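You operate a simulated robot arm through the tools that you are given. There is no shell and no other tool. Be economical: measure what you need, move in short steps, check, and stop when the job is done.

Carry out the task below with a simulated two-armed robot. There is one attempt and no reset: what you move stays moved.

JOB
Put the red rag from the paint table on the grey top of the steel table. Fetch the collar from the paint table and set it on the left low shelf of the wooden bench. Put one of the thinner cans from the plate bench on the paint table. Put the steel cup on top of the red hand wheel. Put the yellow pin marked "P 40" from the paint table on the blue plate there and the yellow pin labelled "P 25" on top of the black gauge there. Any order will do. Set down upright: thinner can, steel cup, yellow pin.

It is judged by the outcome, as a careful person would: the job done as asked, and still so three seconds after it is handed in. It fails if anything else is knocked over, pushed out of place, dropped, spilled or broken.

ROBOT AND FRAMES
Two 7-joint arms with fingered hands on one trunk, on a base that drives. Base frame: it is fixed to the floor where the robot stands at the start and does not move with it; the origin is under the middle of the robot, x ahead of it, y to its left, z up; the surface under the hand at the start is at about z = 0.8. Units: m, rad, N and s.
The left shoulder is at the start at [0.08, 0.198, 1.462], the right one opposite. With the tool pointing down near the work surface each hand reaches from about 0.1 to 0.7 m from the robot's upright axis, wherever it stands, measured 20 degrees to its own side. Places, roughly: black gauge [0.5, -0.5, 0.75]; blue plate [0.75, -0.75, 0.75]; collar [0.5, 0, 0.75]; grey top of the steel table [-0.9, -3.1, 0.7]; hand wheel [0.5, 0.25, 0.75]; left low shelf of the wooden bench [0.6, -1.5, 0.4]; paint table [0.6, -0.5, 0.8]; red rag (6x10x3 cm) [0.5, 0, 0.8]; steel cup (7x7x8 cm) [0.4, 0.5, 0.8]; thinner can [0.5, 0.25, 0.75]; yellow pin [0.75, -0.25, 0.75]. Payload 4 kg a hand.
The TCP of each hand is the grasp point between the finger pads, 0.026 m short of the fingertips. In the tool frame z runs along the fingers and y along their closing line. Largest opening 0.132 m; the body of the gripper starts 0.073 m behind the TCP. The gripper is a hand of 4 fingers: y runs from the thumb to the fingers, the wrist lies at [0, 0, -0.239] in the tool frame, and closing takes about 1.5 s.
Orientation is that of the tool frame in the base frame, as [roll, pitch, yaw] about the fixed x, y, z axes, in that order (R = Rz(yaw) Ry(pitch) Rx(roll)). With the fingers straight down and closing along the base's y, the tool's x points along the base's -x, its y along +y and its z along -z.

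CONTROLS
- The arms move only by the tool apply_moves. It takes "left_series", "right_series" or both (then of equal length, played together; a hand with none holds still); each is one flat list of numbers, 6 for each row, row after row: the shift along the base's x, y, z in m, then the turn, a rotation vector about the base's x, y, z in rad. In form: [x, y, z, wx, wy, wz, x, y, z, wx, wy, wz, ...]. A call has 1 to 8 rows; each row shifts and turns the commanded pose from where the row before left it. "left_jaw" and "right_jaw" are, for a hand that has rows, the finger opening in m, from 0 to 0.132, set as the call begins (left out, the last holds). A row lasts 0.2 s, in which the tool goes at most 0.05 m and 0.15 rad; a call with a longer step from one row to the next is refused whole, and so is a gripper value outside its range. Where a pose cannot be reached the arm comes as near as it can. A force on the tool above 40 N (or 10 N above the force at the start of the call, whichever is more), or a blocked arm, ends the call early, and 0.2 s more pass. The fingers move at their own pace (about 0.072 m/s each) and stop on an object; they squeeze with about 27 N. The grip force told is the motor's: it shows also when the fingers shut on nothing. Time passes only in rows, and 0.2 s behind the last, so rows that do not move let the fingers close. The reply holds the time, the measured pose of the TCP, the force on the tool along the base axes, the opening and the grip force, in the units named above and with some noise, with the torque about the TCP (base axes, N m) and any sound that the robot's microphone picked up, and new pictures: "pictures" is both (left out), scene, wrist or none (wrist: the cameras of the hands that moved).
- Cameras (640 x 400 px; columns grow to the right, rows downward): "scene" is now at [0.0982, 0, 1.6098]; the picture's right is [-0.00, -1.00, 0.00], its down [-0.85, 0.00, -0.53] and it looks along [0.53, -0.00, -0.85] (base axes); focal length 265 px, centre (320, 200). "left" rides on the left gripper at [-0.068, 0.002, -0.097] in its tool frame; the picture's right is [-0.03, -1.00, 0.00], its down [0.82, -0.02, -0.58] and it looks along [0.58, -0.01, 0.82] (tool axes); focal length 270 px, centre (320, 200). "right" rides on the right gripper at [0.068, 0.002, -0.097] in its tool frame; the picture's right is [-0.02, 1.00, 0.00], its down [-0.82, -0.02, -0.58] and it looks along [-0.58, -0.01, 0.82] (tool axes); focal length 270 px, centre (320, 200). There is no depth. A picture from a camera that has moved, and an enlarged one, comes with that camera's place and axes in the base frame and with its lens.
- raise_lower(by): slides the trunk up (or, below 0, down) by that many m; the arms and the scene camera ride with it, the base frame stays. It gives what a move gives, with no picture.
- roll_base(legs): drives the robot by 1 to 6 legs, each [ahead, left, turn to the left] in m, m and rad, along the robot's own axes; the way and the turn of a leg run together, so that a leg with both is an arc; at most 1.5 m and 3.142 rad a leg. The arms and the cameras ride along, it lands a little off, and it stops where it bumps. It gives what a move gives, and a new picture of the scene camera.
- set_fingers(finger1, finger2, finger3, thumb_bend, hand): sets how far each is bent, from 0 (flat) to 100 (curled in); at 30 the hand is open as for a grip, at 70 the pads meet at the TCP. One left out holds its place. A second passes; each finger stops where it meets its share of the squeeze, and holds until it gets a number again. A gripper value or a shape takes the hand back. It gives what a move gives, with no picture; readings hold the bend of each and the force on the fingers (four entries, about 0 where the hand has none), thumb and palm.
- hand_shape(shape, hand): the hand has 4 fingers and takes this shape, open, in about a second: jaw (thumb against the fingers, like two jaws); tri (thumb and two fingers); tip (a fingertip pinch); poke (one finger out to press); point (the index stretched); flat (the hand flat); cup (the hand cupped); fist (a fist). The gripper value then closes the fingers along that shape, each until it touches; the sizes above hold for jaw. It gives what a move gives, with no picture.
- pan_tilt(pan, tilt): turns the head with the scene camera to pan (to the left, within 1.501 rad either way) and tilt (down, from -0.506 to 1.204), counted from straight ahead of the robot. It gives what a move gives, and a new picture of the scene camera.
- inspect(camera, box): a new picture of the part [left, top, right, bottom] of that camera's present view, enlarged. The clock stands still meanwhile.
- sign_off(): hands the job in; it is judged then, once.

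Work in short steps. Places have to be worked out from the pictures, the camera data and where the tool is seen: move nearer, look again, correct. Check each grasp and each placing, and mend what went wrong. You have 186 turns and 260 pictures in all, those below and enlarged ones among them. Open the grippers and draw the arms clear of the work before you hand the job in, unless the task says otherwise; then end with one line.

The tools are called by a JSON object that holds its "name" and its "arguments". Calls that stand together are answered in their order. apply_moves: Moves the arms, as the interface text tells. Its arguments: {"type":"object","properties":{"left_series":{"type":"array","items":{"type":"number"}},"left_jaw":{"type":"number"},"right_series":{"type":"array","items":{"type":"number"}},"right_jaw":{"type":"number"},"pictures":{"type":"string","enum":["both","scene","wrist","none"]}},"required":[]} The other tools are called the same way: raise_lower (by) slides the trunk up or down; hand_shape (shape, hand) gives the hand a shape; set_fingers (finger1, finger2, finger3, thumb_bend, hand) moves the fingers one by one; roll_base (legs) drives the base; pan_tilt (pan, tilt) turns the head that bears the scene camera; inspect (camera, box) takes an enlarged picture of a part of a camera's view; sign_off () hands the job in.

At the start:

```text
t: 0.0
left_tool_pos: [0.3707, 0.1132, 1.0321]
left_tcp_rot: [3.141, -0.001, -3.141]
left_wrist_force: [-0.2, -0.4, -0.1]
left_moment: [0.01, 0.01, -0.04]
left_gripper_width: 0.1318
left_grasp_force: 0.0
left_shape: jaw
left_bend: [30.0, 30.0, 30.0, 30.0]
left_finger forces: [0.0, 0.0, 0.0, 0.0, 0.1, 0.0]
right_tool_pos: [0.4006, -0.2724, 1.0549]
right_tcp_rot: [-3.127, 0.072, 3.114]
right_wrist_force: [-1.1, 0.5, -0.1]
right_moment: [-0.02, 0.02, 0.04]
right_gripper_width: 0.1319
right_grasp_force: 0.0
right_shape: jaw
right_bend: [30.0, 30.0, 30.0, 30.0]
right_finger forces: [0.0, 0.0, 0.0, 0.0, 0.0, 0.1]
trunk travel left (down, up): [-0.768, 0.072]
robot x, y, heading: [0.0014, -0.0006, 0.001]
head pan, tilt: [-0.002, 1.014]
```

scene: 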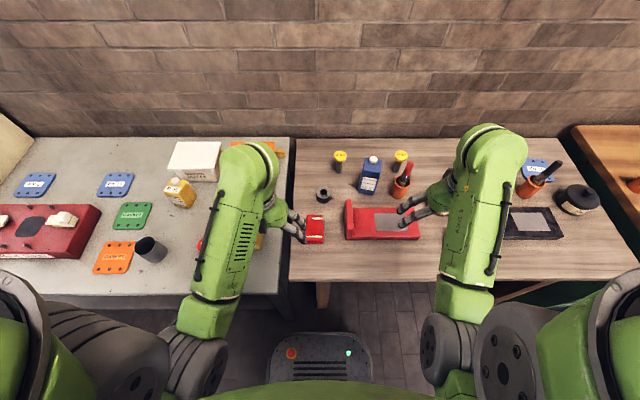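
right: 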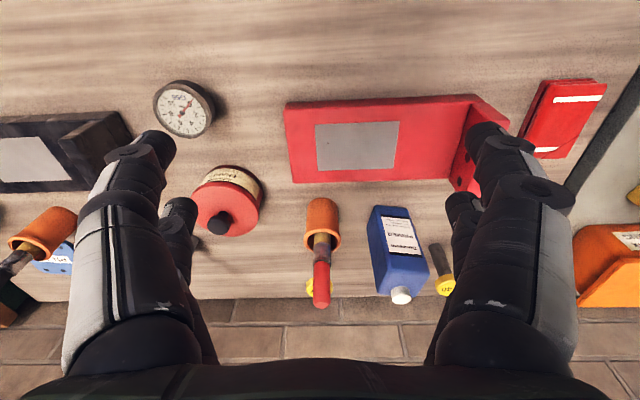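
left: 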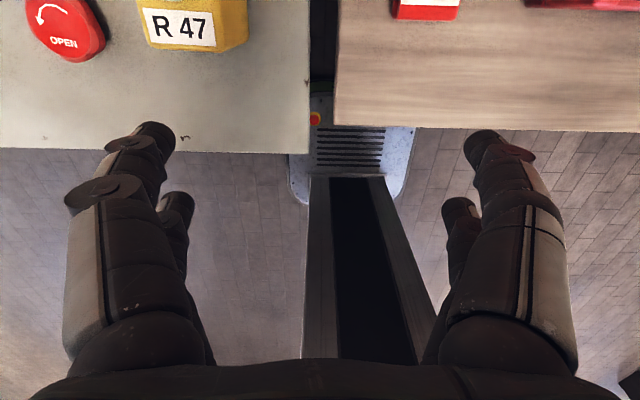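

I start by enlarging parts of the scene view to identify the objects.

{"name": "inspect", "arguments": {"camera": "scene", "box": [280, 130, 460, 250]}}

{"name": "inspect", "arguments": {"camera": "scene", "box": [460, 130, 640, 260]}}

{"name": "inspect", "arguments": {"camera": "scene", "box": [0, 120, 290, 300]}}

```text
3.33 times, centred on (370, 190) of scene
camera zoom: at [0.0982, 0.0, 1.6098], right [0.0, -1.0, 0.0], down [-0.85, 0.0, -0.53], along [0.53, 0.0, -0.85], focal length 882 px, centre (153, 233)
```

zoom: 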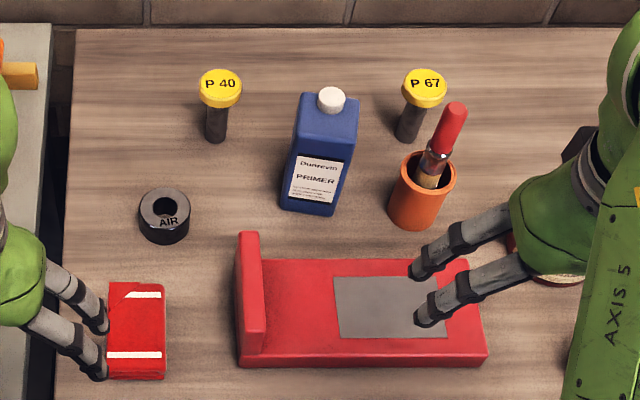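

```text
3.08 times, centred on (550, 195) of scene
camera zoom: at [0.0982, 0.0, 1.6098], right [0.0, -1.0, 0.0], down [-0.85, 0.0, -0.53], along [0.53, 0.0, -0.85], focal length 815 px, centre (-388, 215)
```

zoom: 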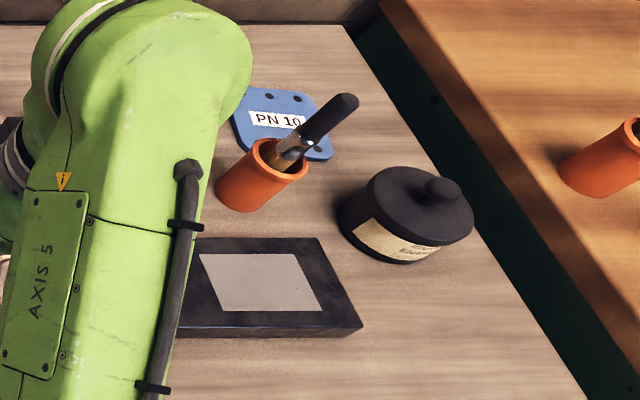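

```text
2.21 times, centred on (145, 210) of scene
camera zoom: at [0.0982, 0.0, 1.6098], right [0.0, -1.0, 0.0], down [-0.85, 0.0, -0.53], along [0.53, 0.0, -0.85], focal length 584 px, centre (706, 178)
```

zoom: 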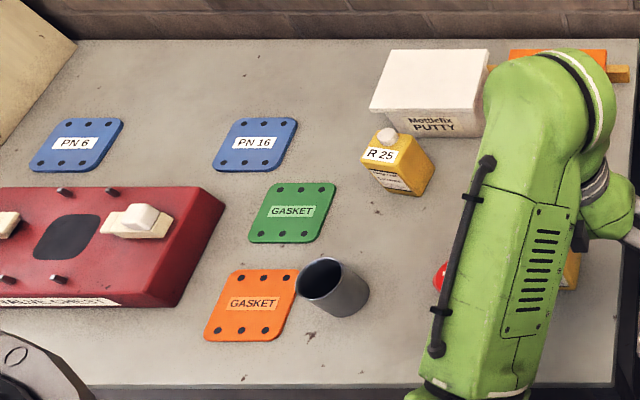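

The right arm hides part of the table (P 25 not seen yet, one pin reads P 67). I draw both arms back to get a clear view.

{"name": "apply_moves", "arguments": {"left_series": [-0.04, 0.02, 0.03, 0, 0, 0, -0.04, 0.02, 0.03, 0, 0, 0, -0.04, 0.02, 0.02, 0, 0, 0, -0.04, 0.02, 0, 0, 0, 0], "right_series": [-0.04, -0.02, 0.02, 0, 0, 0, -0.04, -0.02, 0.02, 0, 0, 0, -0.04, -0.02, 0.02, 0, 0, 0, -0.04, -0.02, 0, 0, 0, 0]}}

```text
refused: row 1 steps farther than a row can; nothing moved
```

Rows must stay under 0.05 m; retry with smaller steps.

{"name": "apply_moves", "arguments": {"left_series": [-0.04, 0.02, 0.02, 0, 0, 0, -0.04, 0.02, 0.02, 0, 0, 0, -0.04, 0.02, 0.02, 0, 0, 0, -0.04, 0.02, 0, 0, 0, 0], "right_series": [-0.04, -0.02, 0.02, 0, 0, 0, -0.04, -0.02, 0.02, 0, 0, 0, -0.04, -0.02, 0.02, 0, 0, 0, -0.04, -0.02, 0, 0, 0, 0]}}

```text
t: 0.5
left_tool_pos: [0.3144, 0.1395, 1.0367]
left_tcp_rot: [-3.139, 0.005, 3.14]
left_wrist_force: [-0.2, -0.7, 0.4]
left_moment: [0.02, -0.04, 0.02]
left_gripper_width: 0.1317
left_grasp_force: 0.1
left_shape: jaw
left_bend: [30.0, 30.0, 30.0, 30.0]
left_finger forces: [0.0, 0.1, 0.1, 0.0, 0.0, 0.0]
left hand out of reach, approached as far as the arm can: row 1, 2
right_tool_pos: [0.4142, -0.2822, 1.1305]
right_tcp_rot: [-3.037, 0.306, -3.029]
right_wrist_force: [-0.3, 0.1, 0.5]
right_moment: [0.01, -0.03, 0.02]
right_gripper_width: 0.132
right_grasp_force: 0.1
right_shape: jaw
right_bend: [30.0, 30.0, 30.0, 30.0]
right_finger forces: [0.0, 0.1, 0.1, 0.1, 0.0, 0.0]
right hand out of reach, approached as far as the arm can: row 1, 2
trunk travel left (down, up): [-0.768, 0.072]
robot x, y, heading: [0.0024, 0.0022, -0.002]
head pan, tilt: [-0.002, 1.014]
stopped in row 2 (right hand): the arm was blocked; the commanded pose is now the measured one
camera scene: at [0.0929, 0.0015, 1.608], right [0.0, -1.0, 0.0], down [-0.85, 0.0, -0.53], along [0.53, 0.0, -0.85], focal length 265 px, centre (320, 200)
camera right: at [0.3202, -0.2798, 1.2012], right [-0.06, 0.99, -0.09], down [0.6, 0.11, 0.8], along [0.8, -0.01, -0.6], focal length 270 px, centre (320, 200)
camera left: at [0.3841, 0.1398, 1.1337], right [0.03, -1.0, 0.0], down [-0.82, -0.02, 0.57], along [-0.57, -0.02, -0.82], focal length 270 px, centre (320, 200)
```

scene: 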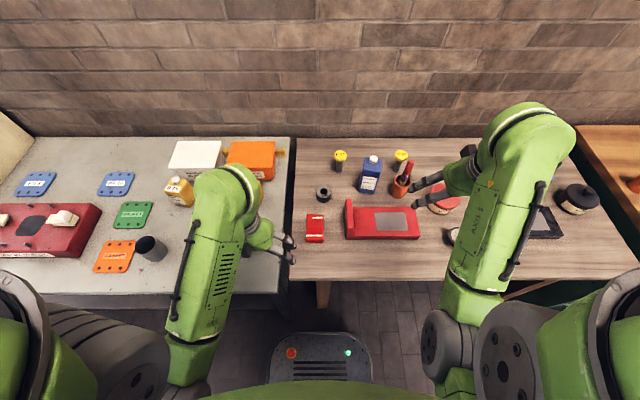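
right: 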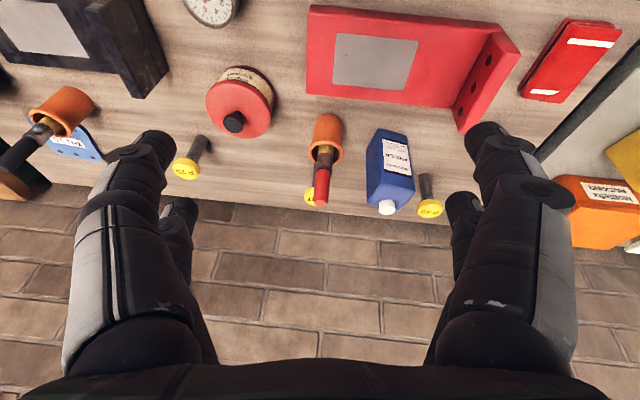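
left: 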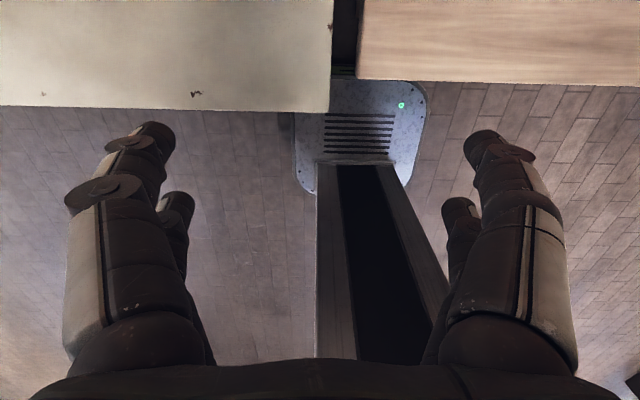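

P 25 seems to be the pin near (0.70, -0.53). I enlarge the wrist view to read labels and see which object is the black gauge.

{"name": "inspect", "arguments": {"camera": "right", "box": [0, 0, 300, 200]}}

{"name": "apply_moves", "arguments": {"right_series": [-0.03, -0.02, 0.03, 0, -0.1, 0, -0.03, -0.02, 0.03, 0, -0.1, 0, -0.02, -0.03, 0.03, 0, -0.1, 0]}}

```text
2.00 times, centred on (150, 100) of right
camera zoom: at [0.3202, -0.2798, 1.2012], right [-0.06, 0.99, -0.09], down [0.6, 0.11, 0.8], along [0.8, -0.01, -0.6], focal length 541 px, centre (660, 400)
```

zoom: 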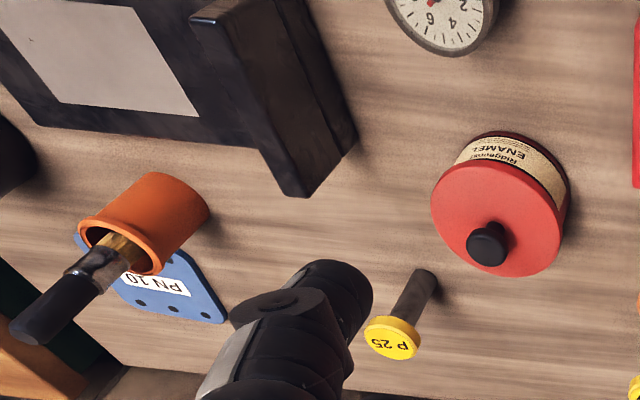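

```text
t: 1.1
left_tool_pos: [0.3162, 0.1379, 1.033]
left_tcp_rot: [3.14, 0.007, -3.141]
left_wrist_force: [0.5, 0.2, -0.3]
left_moment: [0.0, 0.01, 0.03]
left_gripper_width: 0.1317
left_grasp_force: 0.0
left_shape: jaw
left_bend: [30.0, 30.0, 30.0, 30.0]
left_finger forces: [0.0, 0.0, 0.1, 0.2, 0.0, 0.1]
right_tool_pos: [0.3993, -0.307, 1.2318]
right_tcp_rot: [-2.88, 0.613, -2.879]
right_wrist_force: [-0.6, 0.9, -0.2]
right_moment: [0.02, -0.02, 0.0]
right_gripper_width: 0.1318
right_grasp_force: 0.0
right_shape: jaw
right_bend: [30.0, 30.0, 30.0, 30.0]
right_finger forces: [0.1, 0.0, 0.1, 0.0, 0.0, 0.0]
right hand out of reach, approached as far as the arm can: row 1, 2
trunk travel left (down, up): [-0.768, 0.072]
robot x, y, heading: [-0.0046, 0.0027, -0.001]
head pan, tilt: [-0.002, 1.014]
stopped in row 2 (right hand): the arm was blocked; the commanded pose is now the measured one
camera scene: at [0.0939, 0.0004, 1.604], right [0.0, -1.0, 0.0], down [-0.85, 0.0, -0.53], along [0.53, 0.0, -0.85], focal length 265 px, centre (320, 200)
camera right: at [0.287, -0.3071, 1.2678], right [-0.09, 0.98, -0.2], down [0.3, 0.21, 0.93], along [0.95, 0.02, -0.31], focal length 270 px, centre (320, 200)
```

scene: 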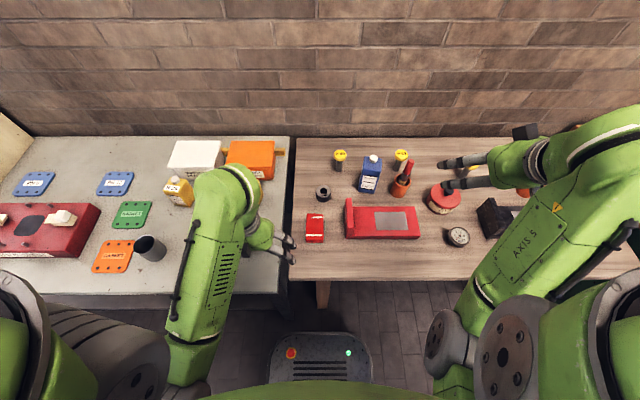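
right: 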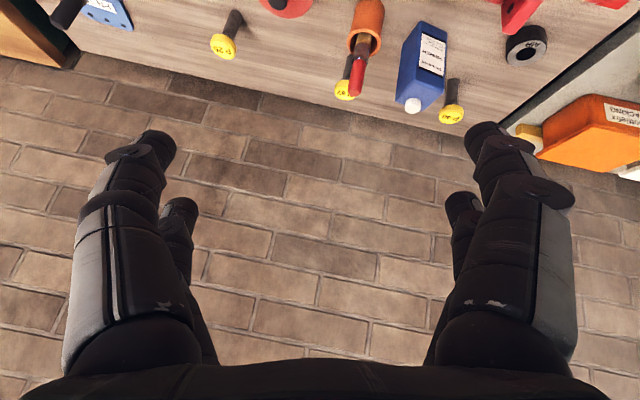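

The dial gauge is now visible in the scene at (458,236); I enlarge it and the rest of the right side.

{"name": "inspect", "arguments": {"camera": "scene", "box": [420, 180, 540, 260]}}

{"name": "inspect", "arguments": {"camera": "scene", "box": [150, 130, 310, 240]}}

```text
5.00 times, centred on (480, 220) of scene
camera zoom: at [0.0939, 0.0004, 1.604], right [0.0, -1.0, 0.0], down [-0.85, 0.0, -0.53], along [0.53, 0.0, -0.85], focal length 1324 px, centre (-480, 100)
```

zoom: 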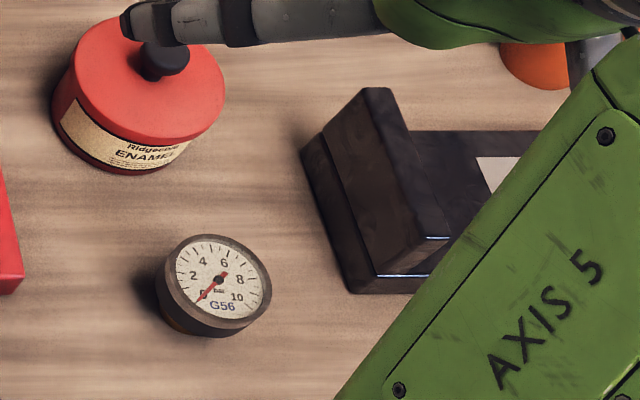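

```text
3.64 times, centred on (230, 185) of scene
camera zoom: at [0.0939, 0.0004, 1.604], right [0.0, -1.0, 0.0], down [-0.85, 0.0, -0.53], along [0.53, 0.0, -0.85], focal length 963 px, centre (647, 254)
```

zoom: 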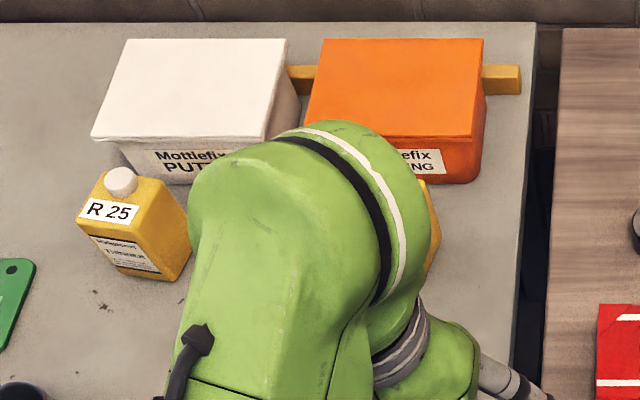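

The "G56" dial with black body is the gauge (the L-block is something else), and both yellow cans read THINNER. I turn the right hand back to pointing down, then look at the floor and the table legs before driving.

{"name": "apply_moves", "arguments": {"right_series": [0, 0, 0, 0.033, 0.128, -0.03, 0, 0, 0, 0.033, 0.128, -0.03, 0, 0, 0, 0.033, 0.128, -0.03, 0, 0, 0, 0.033, 0.128, -0.03, 0, 0, 0, 0.033, 0.128, -0.03], "pictures": "none"}}

{"name": "pan_tilt", "arguments": {"pan": 0, "tilt": 1.2}}

```text
t: 2.3
left_tool_pos: [0.3201, 0.137, 1.0351]
left_tcp_rot: [-3.141, -0.001, -3.141]
left_wrist_force: [-0.6, -0.9, 0.3]
left_moment: [0.0, 0.02, -0.01]
left_gripper_width: 0.1318
left_grasp_force: 0.1
left_shape: jaw
left_bend: [30.0, 30.0, 30.0, 30.0]
left_finger forces: [0.0, 0.0, 0.0, 0.0, 0.0, 0.0]
right_tool_pos: [0.4517, -0.3177, 1.0547]
right_tcp_rot: [3.138, -0.008, -3.119]
right_wrist_force: [-0.1, -0.3, -1.1]
right_moment: [0.0, 0.07, -0.01]
right_gripper_width: 0.1319
right_grasp_force: 0.0
right_shape: jaw
right_bend: [30.0, 30.0, 30.0, 30.0]
right_finger forces: [0.1, 0.1, 0.0, 0.0, 0.1, 0.0]
right hand out of reach, approached as far as the arm can: row 1, 2, 3, 4, 5
trunk travel left (down, up): [-0.768, 0.072]
robot x, y, heading: [0.0006, 0.0015, 0.003]
head pan, tilt: [-0.002, 1.014]
```

```text
t: 3.0
left_tool_pos: [0.3193, 0.1376, 1.0345]
left_tcp_rot: [-3.141, 0.002, -3.139]
left_wrist_force: [0.5, 0.7, 0.9]
left_moment: [0.01, 0.0, 0.02]
left_gripper_width: 0.1318
left_grasp_force: 0.0
left_shape: jaw
left_bend: [30.0, 30.0, 30.0, 30.0]
left_finger forces: [0.1, 0.1, 0.0, 0.0, 0.0, 0.0]
right_tool_pos: [0.4507, -0.3174, 1.0558]
right_tcp_rot: [3.138, -0.009, -3.118]
right_wrist_force: [-0.2, -0.1, -0.7]
right_moment: [-0.01, 0.02, -0.01]
right_gripper_width: 0.132
right_grasp_force: 0.1
right_shape: jaw
right_bend: [30.0, 30.0, 30.0, 30.0]
right_finger forces: [0.0, 0.0, 0.1, 0.0, 0.1, 0.1]
trunk travel left (down, up): [-0.768, 0.072]
robot x, y, heading: [-0.0003, -0.0032, 0.003]
head pan, tilt: [0.0, 1.201]
camera scene: at [0.0864, -0.0002, 1.5949], right [0.0, -1.0, 0.0], down [-0.93, 0.0, -0.36], along [0.36, 0.0, -0.93], focal length 265 px, centre (320, 200)
```

scene: 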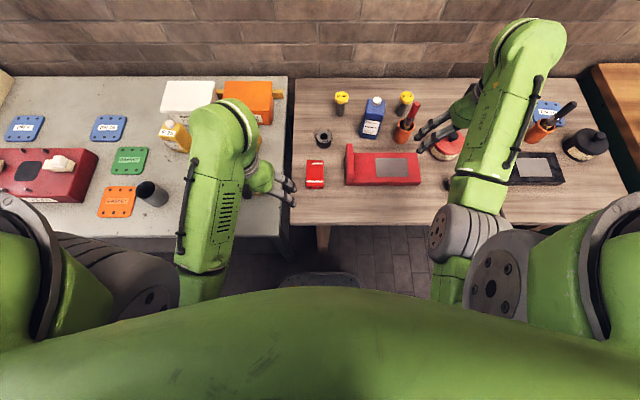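

Hands at z ≈ 1.05 clear the objects. I drive 0.36 m right and then 0.1 m forward for the P 25 pin and the gauge.

{"name": "roll_base", "arguments": {"legs": [[0, -0.36, 0], [0.1, 0, 0]]}}

{"name": "apply_moves", "arguments": {"right_series": [0, 0, 0, 0, 0, -0.02], "pictures": "wrist"}}

```text
t: 6.0
left_tool_pos: [0.4112, -0.2148, 1.0363]
left_tcp_rot: [-3.141, 0.009, -3.136]
left_wrist_force: [0.1, 0.3, -1.0]
left_moment: [-0.01, -0.03, 0.01]
left_gripper_width: 0.132
left_grasp_force: 0.0
left_shape: jaw
left_bend: [30.0, 30.0, 30.0, 30.0]
left_finger forces: [0.0, 0.0, 0.1, 0.0, 0.0, 0.0]
right_tool_pos: [0.5442, -0.6687, 1.0605]
right_tcp_rot: [3.139, 0.0, -3.114]
right_wrist_force: [-0.4, -0.2, 0.1]
right_moment: [0.01, -0.05, -0.01]
right_gripper_width: 0.1321
right_grasp_force: 0.0
right_shape: jaw
right_bend: [30.0, 30.0, 30.0, 30.0]
right_finger forces: [0.0, 0.1, 0.1, 0.1, 0.0, 0.1]
trunk travel left (down, up): [-0.768, 0.072]
robot x, y, heading: [0.0998, -0.3578, 0.004]
head pan, tilt: [0.0, 1.201]
camera scene: at [0.1743, -0.3524, 1.5954], right [0.0, -1.0, 0.0], down [-0.93, 0.0, -0.37], along [0.37, 0.0, -0.93], focal length 265 px, centre (320, 200)
```

scene: 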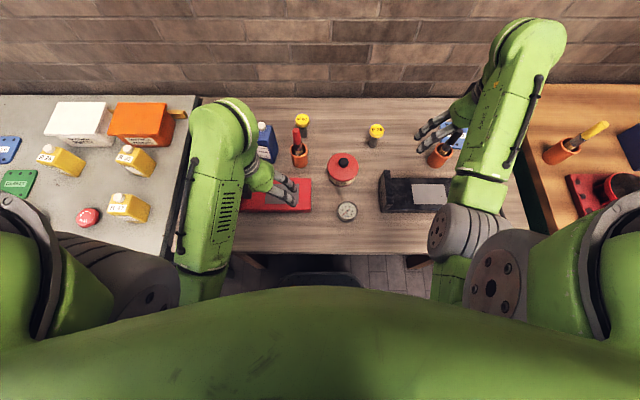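

```text
t: 6.4
left_tool_pos: [0.4176, -0.2145, 1.0343]
left_tcp_rot: [3.141, 0.001, -3.138]
left_wrist_force: [-0.7, -0.4, 0.4]
left_moment: [0.0, -0.02, 0.02]
left_gripper_width: 0.132
left_grasp_force: 0.1
left_shape: jaw
left_bend: [30.0, 30.0, 30.0, 30.0]
left_finger forces: [0.0, 0.0, 0.0, 0.0, 0.0, 0.0]
right_tool_pos: [0.5504, -0.6678, 1.0574]
right_tcp_rot: [3.138, -0.006, -3.136]
right_wrist_force: [1.2, -0.1, -0.5]
right_moment: [0.02, -0.02, -0.03]
right_gripper_width: 0.1321
right_grasp_force: 0.0
right_shape: jaw
right_bend: [30.0, 30.0, 30.0, 30.0]
right_finger forces: [0.1, 0.0, 0.0, 0.0, 0.1, 0.1]
trunk travel left (down, up): [-0.768, 0.072]
robot x, y, heading: [0.0969, -0.354, 0.001]
head pan, tilt: [0.0, 1.201]
camera right: at [0.4838, -0.6667, 1.1529], right [0.02, 1.0, 0.0], down [0.82, -0.02, 0.57], along [0.57, -0.01, -0.82], focal length 270 px, centre (320, 200)
```

right: 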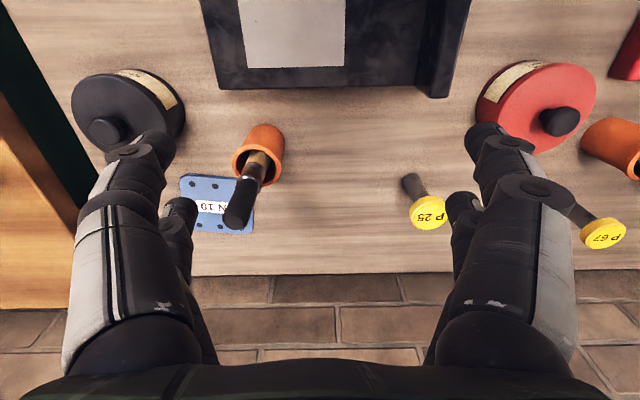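

P 25 stands at about (0.698, -0.531), top near z 0.88. I move the hand over it, staying above, with the opening at 0.09.

{"name": "apply_moves", "arguments": {"right_series": [0.03, 0.027, -0.01, 0, 0, 0, 0.03, 0.027, -0.01, 0, 0, 0, 0.03, 0.027, -0.02, 0, 0, 0, 0.03, 0.027, -0.02, 0, 0, 0, 0.028, 0.029, -0.02, 0, 0, 0, 0, 0, -0.02, 0, 0, 0, 0, 0, 0, 0, 0, 0], "right_jaw": 0.09}}

```text
t: 8.0
left_tool_pos: [0.4154, -0.2155, 1.0351]
left_tcp_rot: [-3.14, 0.002, -3.136]
left_wrist_force: [0.5, -0.1, 1.0]
left_moment: [0.01, 0.0, 0.01]
left_gripper_width: 0.132
left_grasp_force: 0.1
left_shape: jaw
left_bend: [30.0, 30.0, 30.0, 30.0]
left_finger forces: [0.0, 0.0, 0.1, 0.0, 0.1, 0.1]
right_tool_pos: [0.6966, -0.5325, 0.9564]
right_tcp_rot: [3.139, -0.006, -3.136]
right_wrist_force: [-0.3, 0.0, 0.6]
right_moment: [-0.01, 0.0, 0.0]
right_gripper_width: 0.0904
right_grasp_force: 0.1
right_shape: jaw
right_bend: [68.0, 68.0, 68.0, 60.0]
right_finger forces: [0.1, 0.0, 0.0, 0.0, 0.0, 0.2]
trunk travel left (down, up): [-0.768, 0.072]
robot x, y, heading: [0.1008, -0.3537, 0.008]
head pan, tilt: [0.0, 1.201]
camera scene: at [0.1825, -0.3536, 1.5949], right [0.0, -1.0, 0.0], down [-0.93, 0.0, -0.36], along [0.36, 0.0, -0.93], focal length 265 px, centre (320, 200)
camera right: at [0.6292, -0.5309, 1.0519], right [0.02, 1.0, 0.0], down [0.82, -0.02, 0.57], along [0.57, -0.01, -0.82], focal length 270 px, centre (320, 200)
```

scene: 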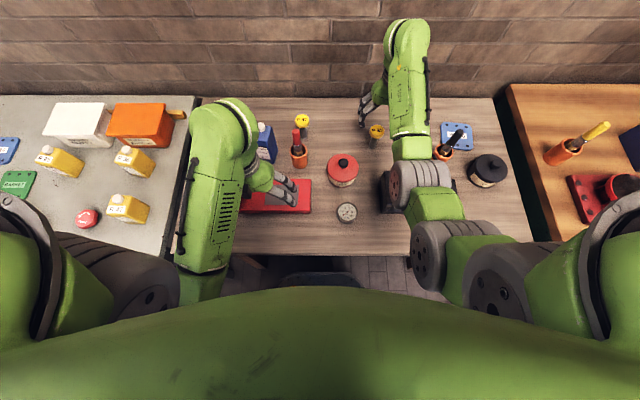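
right: 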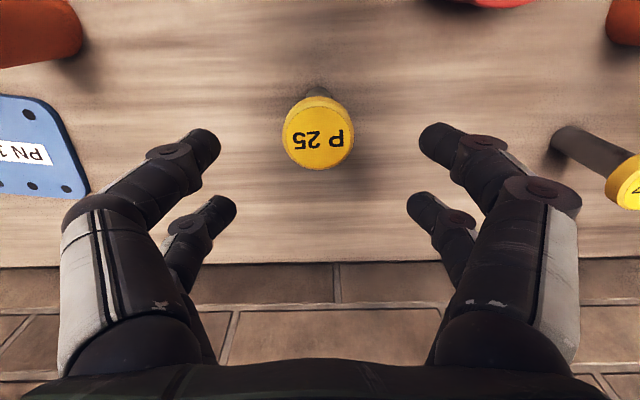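

The pin head is centred under the TCP (offset ≈ 1–2 mm). I descend to z ≈ 0.868 and close on the head.

{"name": "apply_moves", "arguments": {"right_series": [0, 0, -0.03, 0, 0, 0, 0, 0, -0.03, 0, 0, 0, 0, 0, -0.027, 0, 0, 0, 0, 0, 0, 0, 0, 0], "pictures": "wrist"}}

{"name": "apply_moves", "arguments": {"right_series": [0, 0, 0, 0, 0, 0, 0, 0, 0, 0, 0, 0, 0, 0, 0, 0, 0, 0, 0, 0, 0, 0, 0, 0, 0, 0, 0, 0, 0, 0, 0, 0, 0, 0, 0, 0], "right_jaw": 0.02, "pictures": "wrist"}}

```text
t: 9.0
left_tool_pos: [0.417, -0.2148, 1.0339]
left_tcp_rot: [-3.141, 0.002, -3.14]
left_wrist_force: [-0.4, -0.3, 0.4]
left_moment: [0.0, -0.01, 0.01]
left_gripper_width: 0.1321
left_grasp_force: 0.0
left_shape: jaw
left_bend: [30.0, 30.0, 30.0, 30.0]
left_finger forces: [0.0, 0.0, 0.0, 0.0, 0.1, 0.0]
right_tool_pos: [0.6993, -0.5311, 0.8688]
right_tcp_rot: [3.137, -0.008, -3.135]
right_wrist_force: [-0.6, 0.0, 0.0]
right_moment: [0.01, 0.03, -0.02]
right_gripper_width: 0.0906
right_grasp_force: 0.2
right_shape: jaw
right_bend: [68.0, 68.0, 68.0, 60.0]
right_finger forces: [0.0, 0.0, 0.0, 0.1, 0.1, 0.0]
trunk travel left (down, up): [-0.768, 0.072]
robot x, y, heading: [0.0984, -0.3524, -0.001]
head pan, tilt: [0.0, 1.201]
camera right: at [0.6312, -0.5297, 0.9649], right [0.02, 1.0, 0.0], down [0.82, -0.02, 0.57], along [0.57, -0.01, -0.82], focal length 270 px, centre (320, 200)
```

right: 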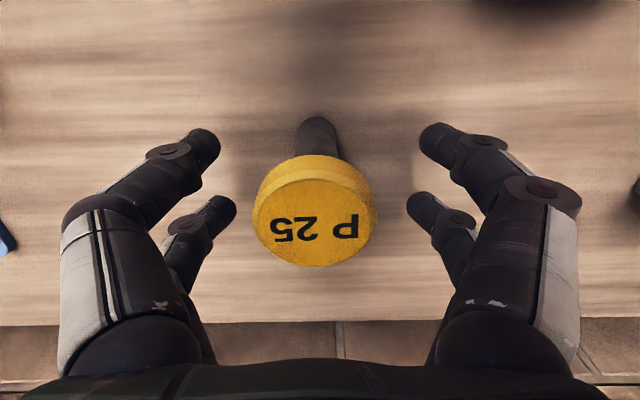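

```text
t: 10.4
left_tool_pos: [0.417, -0.2148, 1.0344]
left_tcp_rot: [-3.141, 0.002, -3.138]
left_wrist_force: [0.1, -0.1, 1.0]
left_moment: [0.0, 0.01, 0.03]
left_gripper_width: 0.1318
left_grasp_force: 0.0
left_shape: jaw
left_bend: [30.0, 30.0, 30.0, 30.0]
left_finger forces: [0.0, 0.1, 0.0, 0.1, 0.1, 0.0]
right_tool_pos: [0.6981, -0.5327, 0.8697]
right_tcp_rot: [3.138, -0.007, -3.137]
right_wrist_force: [0.6, 0.5, -0.5]
right_moment: [-0.02, 0.02, -0.01]
right_gripper_width: 0.0204
right_grasp_force: 0.0
right_shape: jaw
right_bend: [73.0, 73.0, 73.0, 70.0]
right_finger forces: [0.1, 0.0, 0.1, 0.0, 0.1, 0.0]
trunk travel left (down, up): [-0.768, 0.072]
robot x, y, heading: [0.0944, -0.3552, 0.006]
head pan, tilt: [0.0, 1.201]
camera right: at [0.6312, -0.5299, 0.9652], right [0.02, 1.0, 0.0], down [0.82, -0.02, 0.57], along [0.57, -0.01, -0.82], focal length 270 px, centre (320, 200)
```

right: 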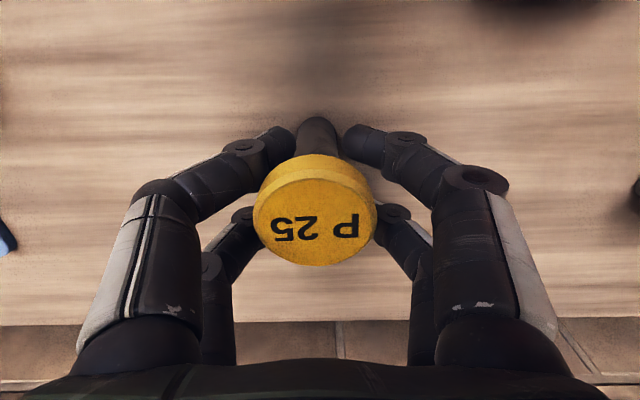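

The fingers curl under the head around the shaft with no contact yet; I close further to grip the shaft.

{"name": "apply_moves", "arguments": {"right_series": [0, 0, 0, 0, 0, 0, 0, 0, 0, 0, 0, 0, 0, 0, 0, 0, 0, 0, 0, 0, 0, 0, 0, 0], "right_jaw": 0.0, "pictures": "wrist"}}

```text
t: 11.4
left_tool_pos: [0.4172, -0.215, 1.0343]
left_tcp_rot: [-3.141, 0.001, -3.137]
left_wrist_force: [0.4, 0.1, 0.1]
left_moment: [0.01, 0.0, -0.01]
left_gripper_width: 0.1318
left_grasp_force: 0.1
left_shape: jaw
left_bend: [30.0, 30.0, 30.0, 30.0]
left_finger forces: [0.0, 0.0, 0.0, 0.0, 0.0, 0.0]
right_tool_pos: [0.698, -0.5321, 0.8684]
right_tcp_rot: [3.138, -0.007, -3.136]
right_wrist_force: [-0.2, 0.9, 0.6]
right_moment: [0.07, 0.02, 0.01]
right_gripper_width: 0.0001
right_grasp_force: 27.1
right_shape: jaw
right_bend: [71.0, 61.0, 61.0, 72.0]
right_finger forces: [0.6, 1.2, 0.9, 0.0, 1.8, 0.0]
trunk travel left (down, up): [-0.768, 0.072]
robot x, y, heading: [0.0983, -0.351, 0.007]
head pan, tilt: [0.0, 1.201]
camera right: at [0.6312, -0.5298, 0.965], right [0.02, 1.0, 0.0], down [0.82, -0.02, 0.57], along [0.57, -0.01, -0.82], focal length 270 px, centre (320, 200)
```

right: 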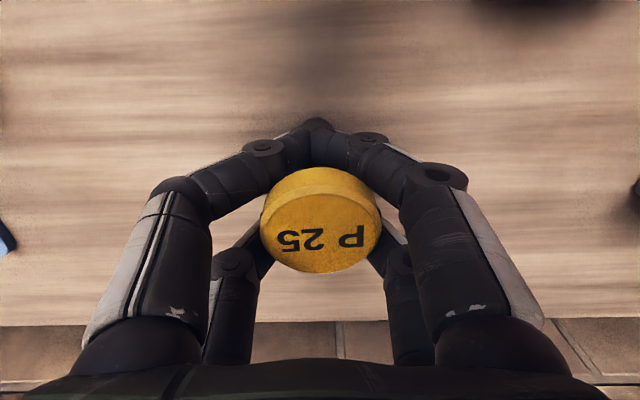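

The opening reads 0 with small finger forces; unclear whether the shaft is held or trapped between finger pairs. I lift just 1 cm to see whether the pin follows.

{"name": "apply_moves", "arguments": {"right_series": [0, 0, 0.01, 0, 0, 0, 0, 0, 0, 0, 0, 0], "pictures": "wrist"}}

{"name": "inspect", "arguments": {"camera": "scene", "box": [340, 90, 460, 165]}}

```text
t: 12.0
left_tool_pos: [0.4174, -0.2157, 1.0341]
left_tcp_rot: [3.141, 0.003, -3.139]
left_wrist_force: [0.5, 1.2, -0.1]
left_moment: [0.02, -0.02, 0.01]
left_gripper_width: 0.1321
left_grasp_force: 0.0
left_shape: jaw
left_bend: [30.0, 30.0, 30.0, 30.0]
left_finger forces: [0.0, 0.0, 0.0, 0.1, 0.1, 0.0]
right_tool_pos: [0.6987, -0.5326, 0.8773]
right_tcp_rot: [3.137, -0.008, -3.138]
right_wrist_force: [-0.9, -0.6, -4.3]
right_moment: [0.01, -0.01, 0.02]
right_gripper_width: 0.0002
right_grasp_force: 27.3
right_shape: jaw
right_bend: [71.0, 61.0, 61.0, 72.0]
right_finger forces: [1.1, 1.9, 1.0, 0.0, 2.1, 0.0]
trunk travel left (down, up): [-0.768, 0.072]
robot x, y, heading: [0.0978, -0.3545, 0.001]
head pan, tilt: [0.0, 1.201]
camera right: at [0.6317, -0.5298, 0.975], right [0.02, 1.0, 0.0], down [0.82, -0.02, 0.57], along [0.57, -0.01, -0.82], focal length 270 px, centre (320, 200)
```

right: 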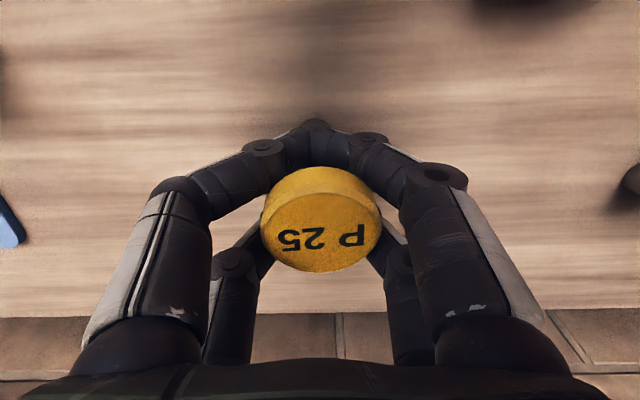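

```text
5.33 times, centred on (400, 128) of scene
camera zoom: at [0.1843, -0.3533, 1.5948], right [0.0, -1.0, 0.0], down [-0.93, 0.0, -0.36], along [0.36, 0.0, -0.93], focal length 1412 px, centre (-107, 587)
```

zoom: 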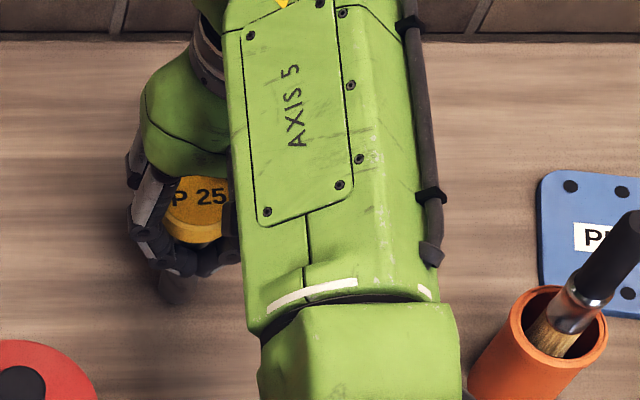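

The pin is carried (about 4 N, unchanged in view). I lift it to clear everything and carry it toward the gauge at about (0.445, -0.44).

{"name": "apply_moves", "arguments": {"right_series": [0, 0, 0.04, 0, 0, 0, 0, 0, 0.04, 0, 0, 0, 0, 0, 0.04, 0, 0, 0, -0.04, 0.01, 0, 0, 0, 0, -0.04, 0.01, 0, 0, 0, 0, -0.04, 0.02, 0, 0, 0, 0, -0.04, 0.02, 0, 0, 0, 0, -0.04, 0.02, 0, 0, 0, 0], "pictures": "none"}}

{"name": "apply_moves", "arguments": {"right_series": [-0.03, 0.012, 0, 0, 0, 0, -0.02, 0, 0, 0, 0, 0, 0, 0, 0, 0, 0, 0]}}

```text
t: 13.8
left_tool_pos: [0.4155, -0.2143, 1.0352]
left_tcp_rot: [3.141, 0.003, -3.139]
left_wrist_force: [0.8, -0.1, 0.7]
left_moment: [-0.02, 0.0, 0.01]
left_gripper_width: 0.132
left_grasp_force: 0.1
left_shape: jaw
left_bend: [30.0, 30.0, 30.0, 30.0]
left_finger forces: [0.0, 0.0, 0.1, 0.0, 0.0, 0.0]
right_tool_pos: [0.4923, -0.4503, 1.0003]
right_tcp_rot: [3.138, -0.004, -3.135]
right_wrist_force: [-0.6, 0.1, -5.1]
right_moment: [0.02, 0.01, -0.03]
right_gripper_width: 0.0001
right_grasp_force: 27.3
right_shape: jaw
right_bend: [71.0, 61.0, 61.0, 72.0]
right_finger forces: [1.5, 2.2, 1.5, 0.1, 2.3, 0.1]
trunk travel left (down, up): [-0.768, 0.072]
robot x, y, heading: [0.096, -0.3538, 0.004]
head pan, tilt: [0.0, 1.201]
```

```text
t: 14.6
left_tool_pos: [0.417, -0.2154, 1.0338]
left_tcp_rot: [-3.141, 0.002, -3.139]
left_wrist_force: [-0.1, 0.0, -0.5]
left_moment: [-0.02, 0.0, -0.01]
left_gripper_width: 0.1316
left_grasp_force: 0.1
left_shape: jaw
left_bend: [30.0, 30.0, 30.0, 30.0]
left_finger forces: [0.0, 0.1, 0.1, 0.1, 0.0, 0.0]
right_tool_pos: [0.4474, -0.4388, 0.9991]
right_tcp_rot: [3.138, -0.008, -3.138]
right_wrist_force: [0.4, 0.7, -4.7]
right_moment: [-0.02, 0.0, -0.02]
right_gripper_width: 0.0001
right_grasp_force: 26.4
right_shape: jaw
right_bend: [71.0, 61.0, 61.0, 72.0]
right_finger forces: [1.5, 2.2, 1.4, 0.0, 2.3, 0.0]
trunk travel left (down, up): [-0.768, 0.072]
robot x, y, heading: [0.0982, -0.3541, 0.001]
head pan, tilt: [0.0, 1.201]
camera scene: at [0.1849, -0.3533, 1.5948], right [0.0, -1.0, 0.0], down [-0.93, 0.0, -0.36], along [0.36, 0.0, -0.93], focal length 265 px, centre (320, 200)
camera right: at [0.3803, -0.4372, 1.0946], right [0.02, 1.0, 0.0], down [0.82, -0.02, 0.57], along [0.57, -0.01, -0.82], focal length 270 px, centre (320, 200)
```

scene: 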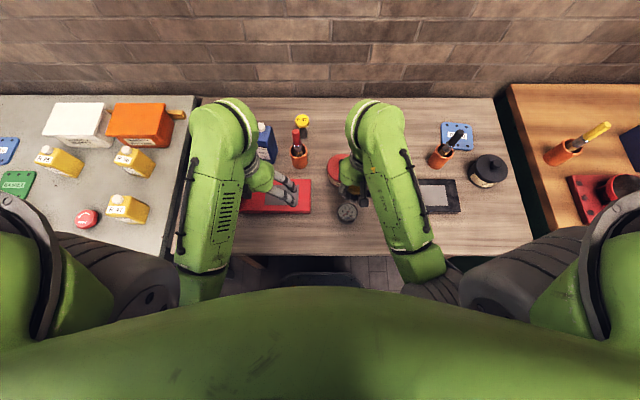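
right: 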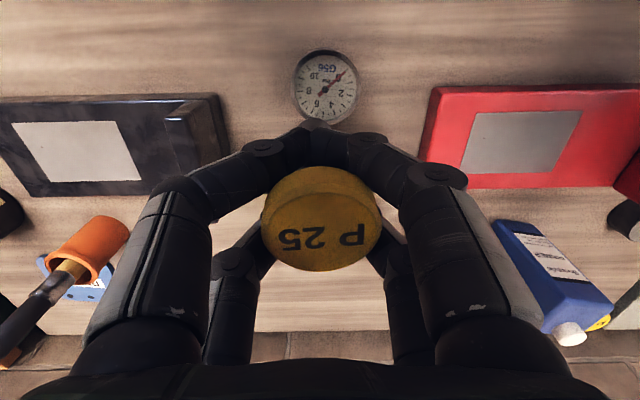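

Gauge face centre works out at about (0.438, -0.435), top near z 0.835. I correct by (-0.01, +0.004), descend partway and look.

{"name": "apply_moves", "arguments": {"right_series": [-0.01, 0.004, -0.02, 0, 0, 0, 0, 0, -0.03, 0, 0, 0, 0, 0, -0.02, 0, 0, 0, 0, 0, 0, 0, 0, 0], "pictures": "wrist"}}

{"name": "inspect", "arguments": {"camera": "scene", "box": [300, 170, 396, 230]}}

```text
t: 15.6
left_tool_pos: [0.416, -0.2153, 1.0345]
left_tcp_rot: [3.141, 0.002, -3.139]
left_wrist_force: [0.4, 0.2, -0.1]
left_moment: [0.02, -0.01, -0.02]
left_gripper_width: 0.1322
left_grasp_force: 0.1
left_shape: jaw
left_bend: [30.0, 30.0, 30.0, 30.0]
left_finger forces: [0.0, 0.0, 0.1, 0.0, 0.0, 0.1]
right_tool_pos: [0.4357, -0.4362, 0.9281]
right_tcp_rot: [3.138, -0.006, -3.137]
right_wrist_force: [0.0, 0.9, -4.8]
right_moment: [-0.01, -0.01, -0.04]
right_gripper_width: 0.0
right_grasp_force: 26.9
right_shape: jaw
right_bend: [71.0, 61.0, 61.0, 72.0]
right_finger forces: [1.6, 2.4, 1.5, 0.0, 2.4, 0.0]
trunk travel left (down, up): [-0.768, 0.072]
robot x, y, heading: [0.1015, -0.3567, 0.007]
head pan, tilt: [0.0, 1.201]
camera right: at [0.3693, -0.4334, 1.0253], right [0.02, 1.0, 0.0], down [0.82, -0.02, 0.57], along [0.57, -0.01, -0.82], focal length 270 px, centre (320, 200)
```

right: 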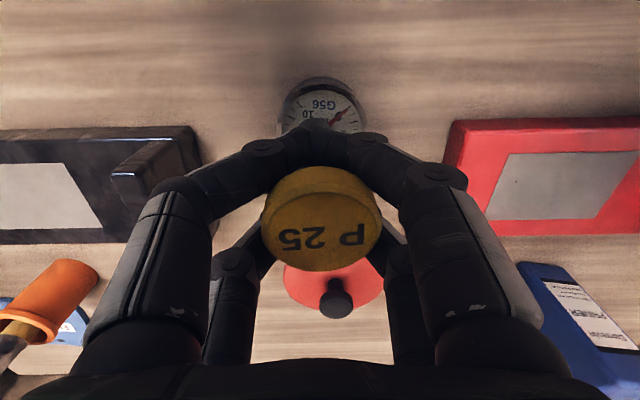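

```text
6.67 times, centred on (348, 200) of scene
camera zoom: at [0.1831, -0.3531, 1.5949], right [0.0, -1.0, 0.0], down [-0.93, 0.0, -0.36], along [0.36, 0.0, -0.93], focal length 1765 px, centre (133, 200)
```

zoom: 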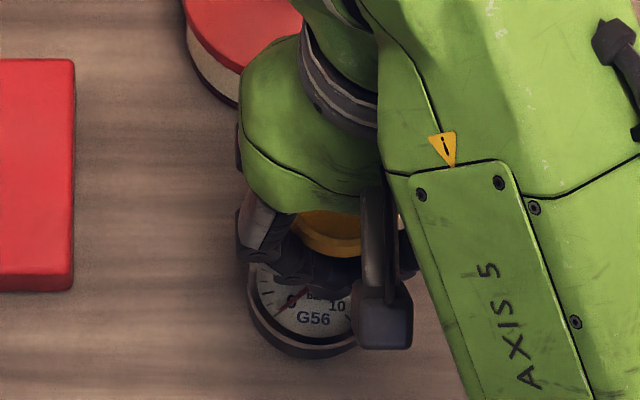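

The dial centre is at about (0.434, -0.434); pin bottom ≈ 0.86. I nudge -3 mm in x and descend in small steps watching the force.

{"name": "apply_moves", "arguments": {"right_series": [-0.003, 0.001, -0.012, 0, 0, 0, 0, 0, -0.004, 0, 0, 0, 0, 0, 0, 0, 0, 0], "pictures": "wrist"}}

```text
t: 16.4
left_tool_pos: [0.4168, -0.2159, 1.0356]
left_tcp_rot: [-3.141, 0.003, -3.14]
left_wrist_force: [0.1, -0.3, -0.1]
left_moment: [-0.02, -0.02, 0.0]
left_gripper_width: 0.132
left_grasp_force: 0.0
left_shape: jaw
left_bend: [30.0, 30.0, 30.0, 30.0]
left_finger forces: [0.1, 0.0, 0.0, 0.0, 0.0, 0.0]
right_tool_pos: [0.4339, -0.4345, 0.9141]
right_tcp_rot: [3.138, -0.006, -3.136]
right_wrist_force: [-0.3, -1.0, 2.8]
right_moment: [-0.02, 0.02, 0.0]
right_gripper_width: 0.0001
right_grasp_force: 26.6
right_shape: jaw
right_bend: [71.0, 61.0, 61.0, 72.0]
right_finger forces: [0.1, 0.0, 0.1, 0.0, 0.0, 0.0]
trunk travel left (down, up): [-0.768, 0.072]
robot x, y, heading: [0.0981, -0.3505, 0.006]
head pan, tilt: [0.0, 1.201]
camera right: at [0.3673, -0.4328, 1.0095], right [0.02, 1.0, 0.0], down [0.82, -0.02, 0.57], along [0.57, -0.01, -0.82], focal length 270 px, centre (320, 200)
```

right: 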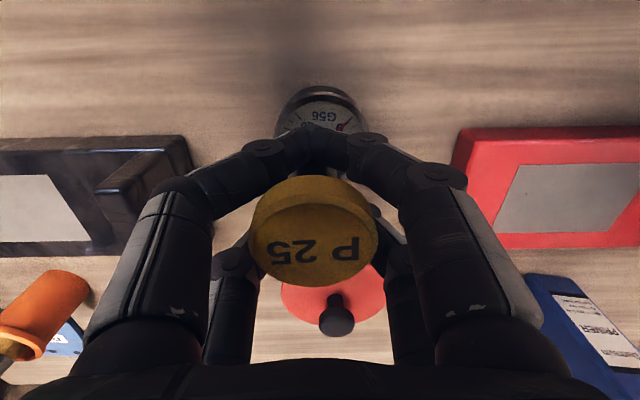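

Contact: the force changed sign and finger loads vanished, so the pin appears to stand on the gauge, caged by the fingers. I check from the scene camera whether it is upright.

{"name": "inspect", "arguments": {"camera": "scene", "box": [316, 185, 380, 225]}}

{"name": "inspect", "arguments": {"camera": "right", "box": [220, 60, 420, 300]}}

```text
10.00 times, centred on (348, 205) of scene
camera zoom: at [0.1831, -0.3533, 1.5949], right [0.0, -1.0, 0.0], down [-0.93, 0.0, -0.36], along [0.36, 0.0, -0.93], focal length 2648 px, centre (40, 150)
```

zoom: 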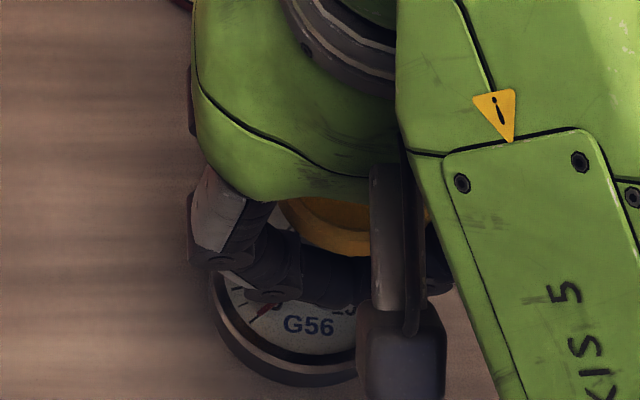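

```text
1.67 times, centred on (320, 180) of right
camera zoom: at [0.3673, -0.4328, 1.0095], right [0.02, 1.0, 0.0], down [0.82, -0.02, 0.57], along [0.57, -0.01, -0.82], focal length 450 px, centre (320, 233)
```

zoom: 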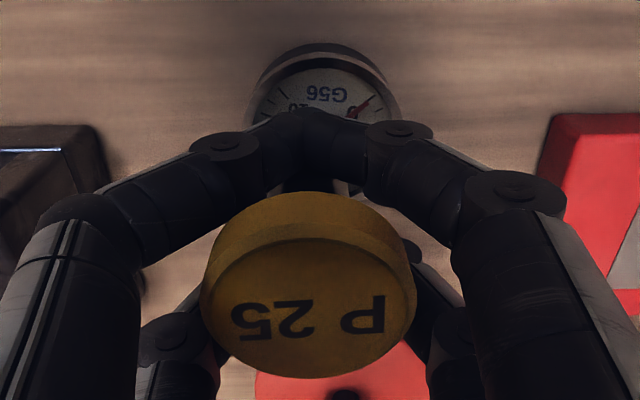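

I open slightly (0.02) so the pin can settle on its base, and look.

{"name": "apply_moves", "arguments": {"right_series": [0, 0, 0, 0, 0, 0, 0, 0, 0, 0, 0, 0, 0, 0, 0, 0, 0, 0], "right_jaw": 0.02, "pictures": "wrist"}}

```text
t: 17.2
left_tool_pos: [0.4169, -0.2149, 1.0347]
left_tcp_rot: [3.141, 0.002, -3.138]
left_wrist_force: [0.3, -0.1, -0.7]
left_moment: [0.0, 0.01, 0.01]
left_gripper_width: 0.132
left_grasp_force: 0.2
left_shape: jaw
left_bend: [30.0, 30.0, 30.0, 30.0]
left_finger forces: [0.0, 0.1, 0.1, 0.1, 0.0, 0.0]
right_tool_pos: [0.4343, -0.4342, 0.9128]
right_tcp_rot: [3.138, -0.007, -3.136]
right_wrist_force: [0.4, -0.3, -0.7]
right_moment: [0.02, -0.01, 0.0]
right_gripper_width: 0.0198
right_grasp_force: 0.0
right_shape: jaw
right_bend: [73.0, 73.0, 73.0, 70.0]
right_finger forces: [0.0, 0.0, 0.0, 0.1, 0.1, 0.0]
trunk travel left (down, up): [-0.768, 0.072]
robot x, y, heading: [0.0984, -0.355, 0.004]
head pan, tilt: [0.0, 1.201]
camera right: at [0.3675, -0.4327, 1.0093], right [0.02, 1.0, 0.0], down [0.82, -0.02, 0.57], along [0.57, -0.01, -0.82], focal length 270 px, centre (320, 200)
```

right: 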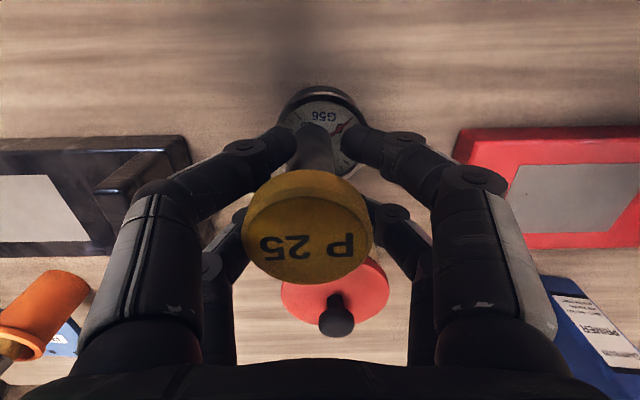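

The pin is nearly free; I open further to 0.06 and check that it stands by itself.

{"name": "apply_moves", "arguments": {"right_series": [0, 0, 0, 0, 0, 0, 0, 0, 0, 0, 0, 0, 0, 0, 0, 0, 0, 0], "right_jaw": 0.07, "pictures": "wrist"}}

{"name": "inspect", "arguments": {"camera": "right", "box": [220, 60, 420, 300]}}

```text
t: 18.0
left_tool_pos: [0.4161, -0.2146, 1.0351]
left_tcp_rot: [3.14, 0.002, -3.137]
left_wrist_force: [0.1, -0.1, -0.9]
left_moment: [-0.01, 0.0, -0.03]
left_gripper_width: 0.1317
left_grasp_force: 0.2
left_shape: jaw
left_bend: [30.0, 30.0, 30.0, 30.0]
left_finger forces: [0.0, 0.0, 0.0, 0.1, 0.0, 0.0]
right_tool_pos: [0.4348, -0.4359, 0.9123]
right_tcp_rot: [3.138, -0.007, -3.136]
right_wrist_force: [-0.5, -0.6, -0.9]
right_moment: [-0.01, 0.01, -0.04]
right_gripper_width: 0.0691
right_grasp_force: 0.0
right_shape: jaw
right_bend: [72.0, 72.0, 72.0, 70.0]
right_finger forces: [0.1, 0.0, 0.0, 0.0, 0.0, 0.0]
trunk travel left (down, up): [-0.768, 0.072]
robot x, y, heading: [0.0968, -0.3542, 0.007]
head pan, tilt: [0.0, 1.201]
camera right: at [0.3675, -0.4327, 1.0093], right [0.02, 1.0, 0.0], down [0.82, -0.02, 0.57], along [0.57, -0.01, -0.82], focal length 270 px, centre (320, 200)
```

right: 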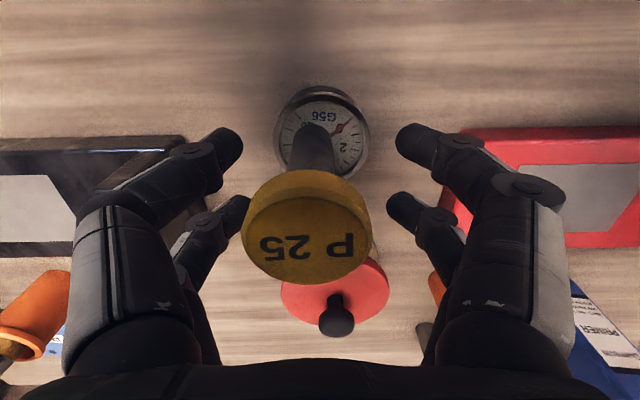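

```text
1.67 times, centred on (320, 180) of right
camera zoom: at [0.3675, -0.4327, 1.0093], right [0.02, 1.0, 0.0], down [0.82, -0.02, 0.57], along [0.57, -0.01, -0.82], focal length 450 px, centre (320, 233)
```

zoom: 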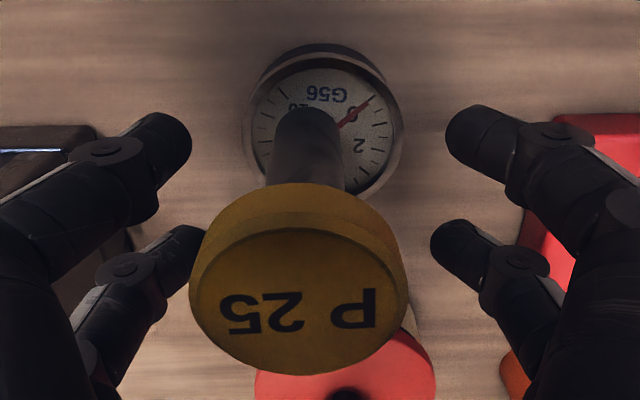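

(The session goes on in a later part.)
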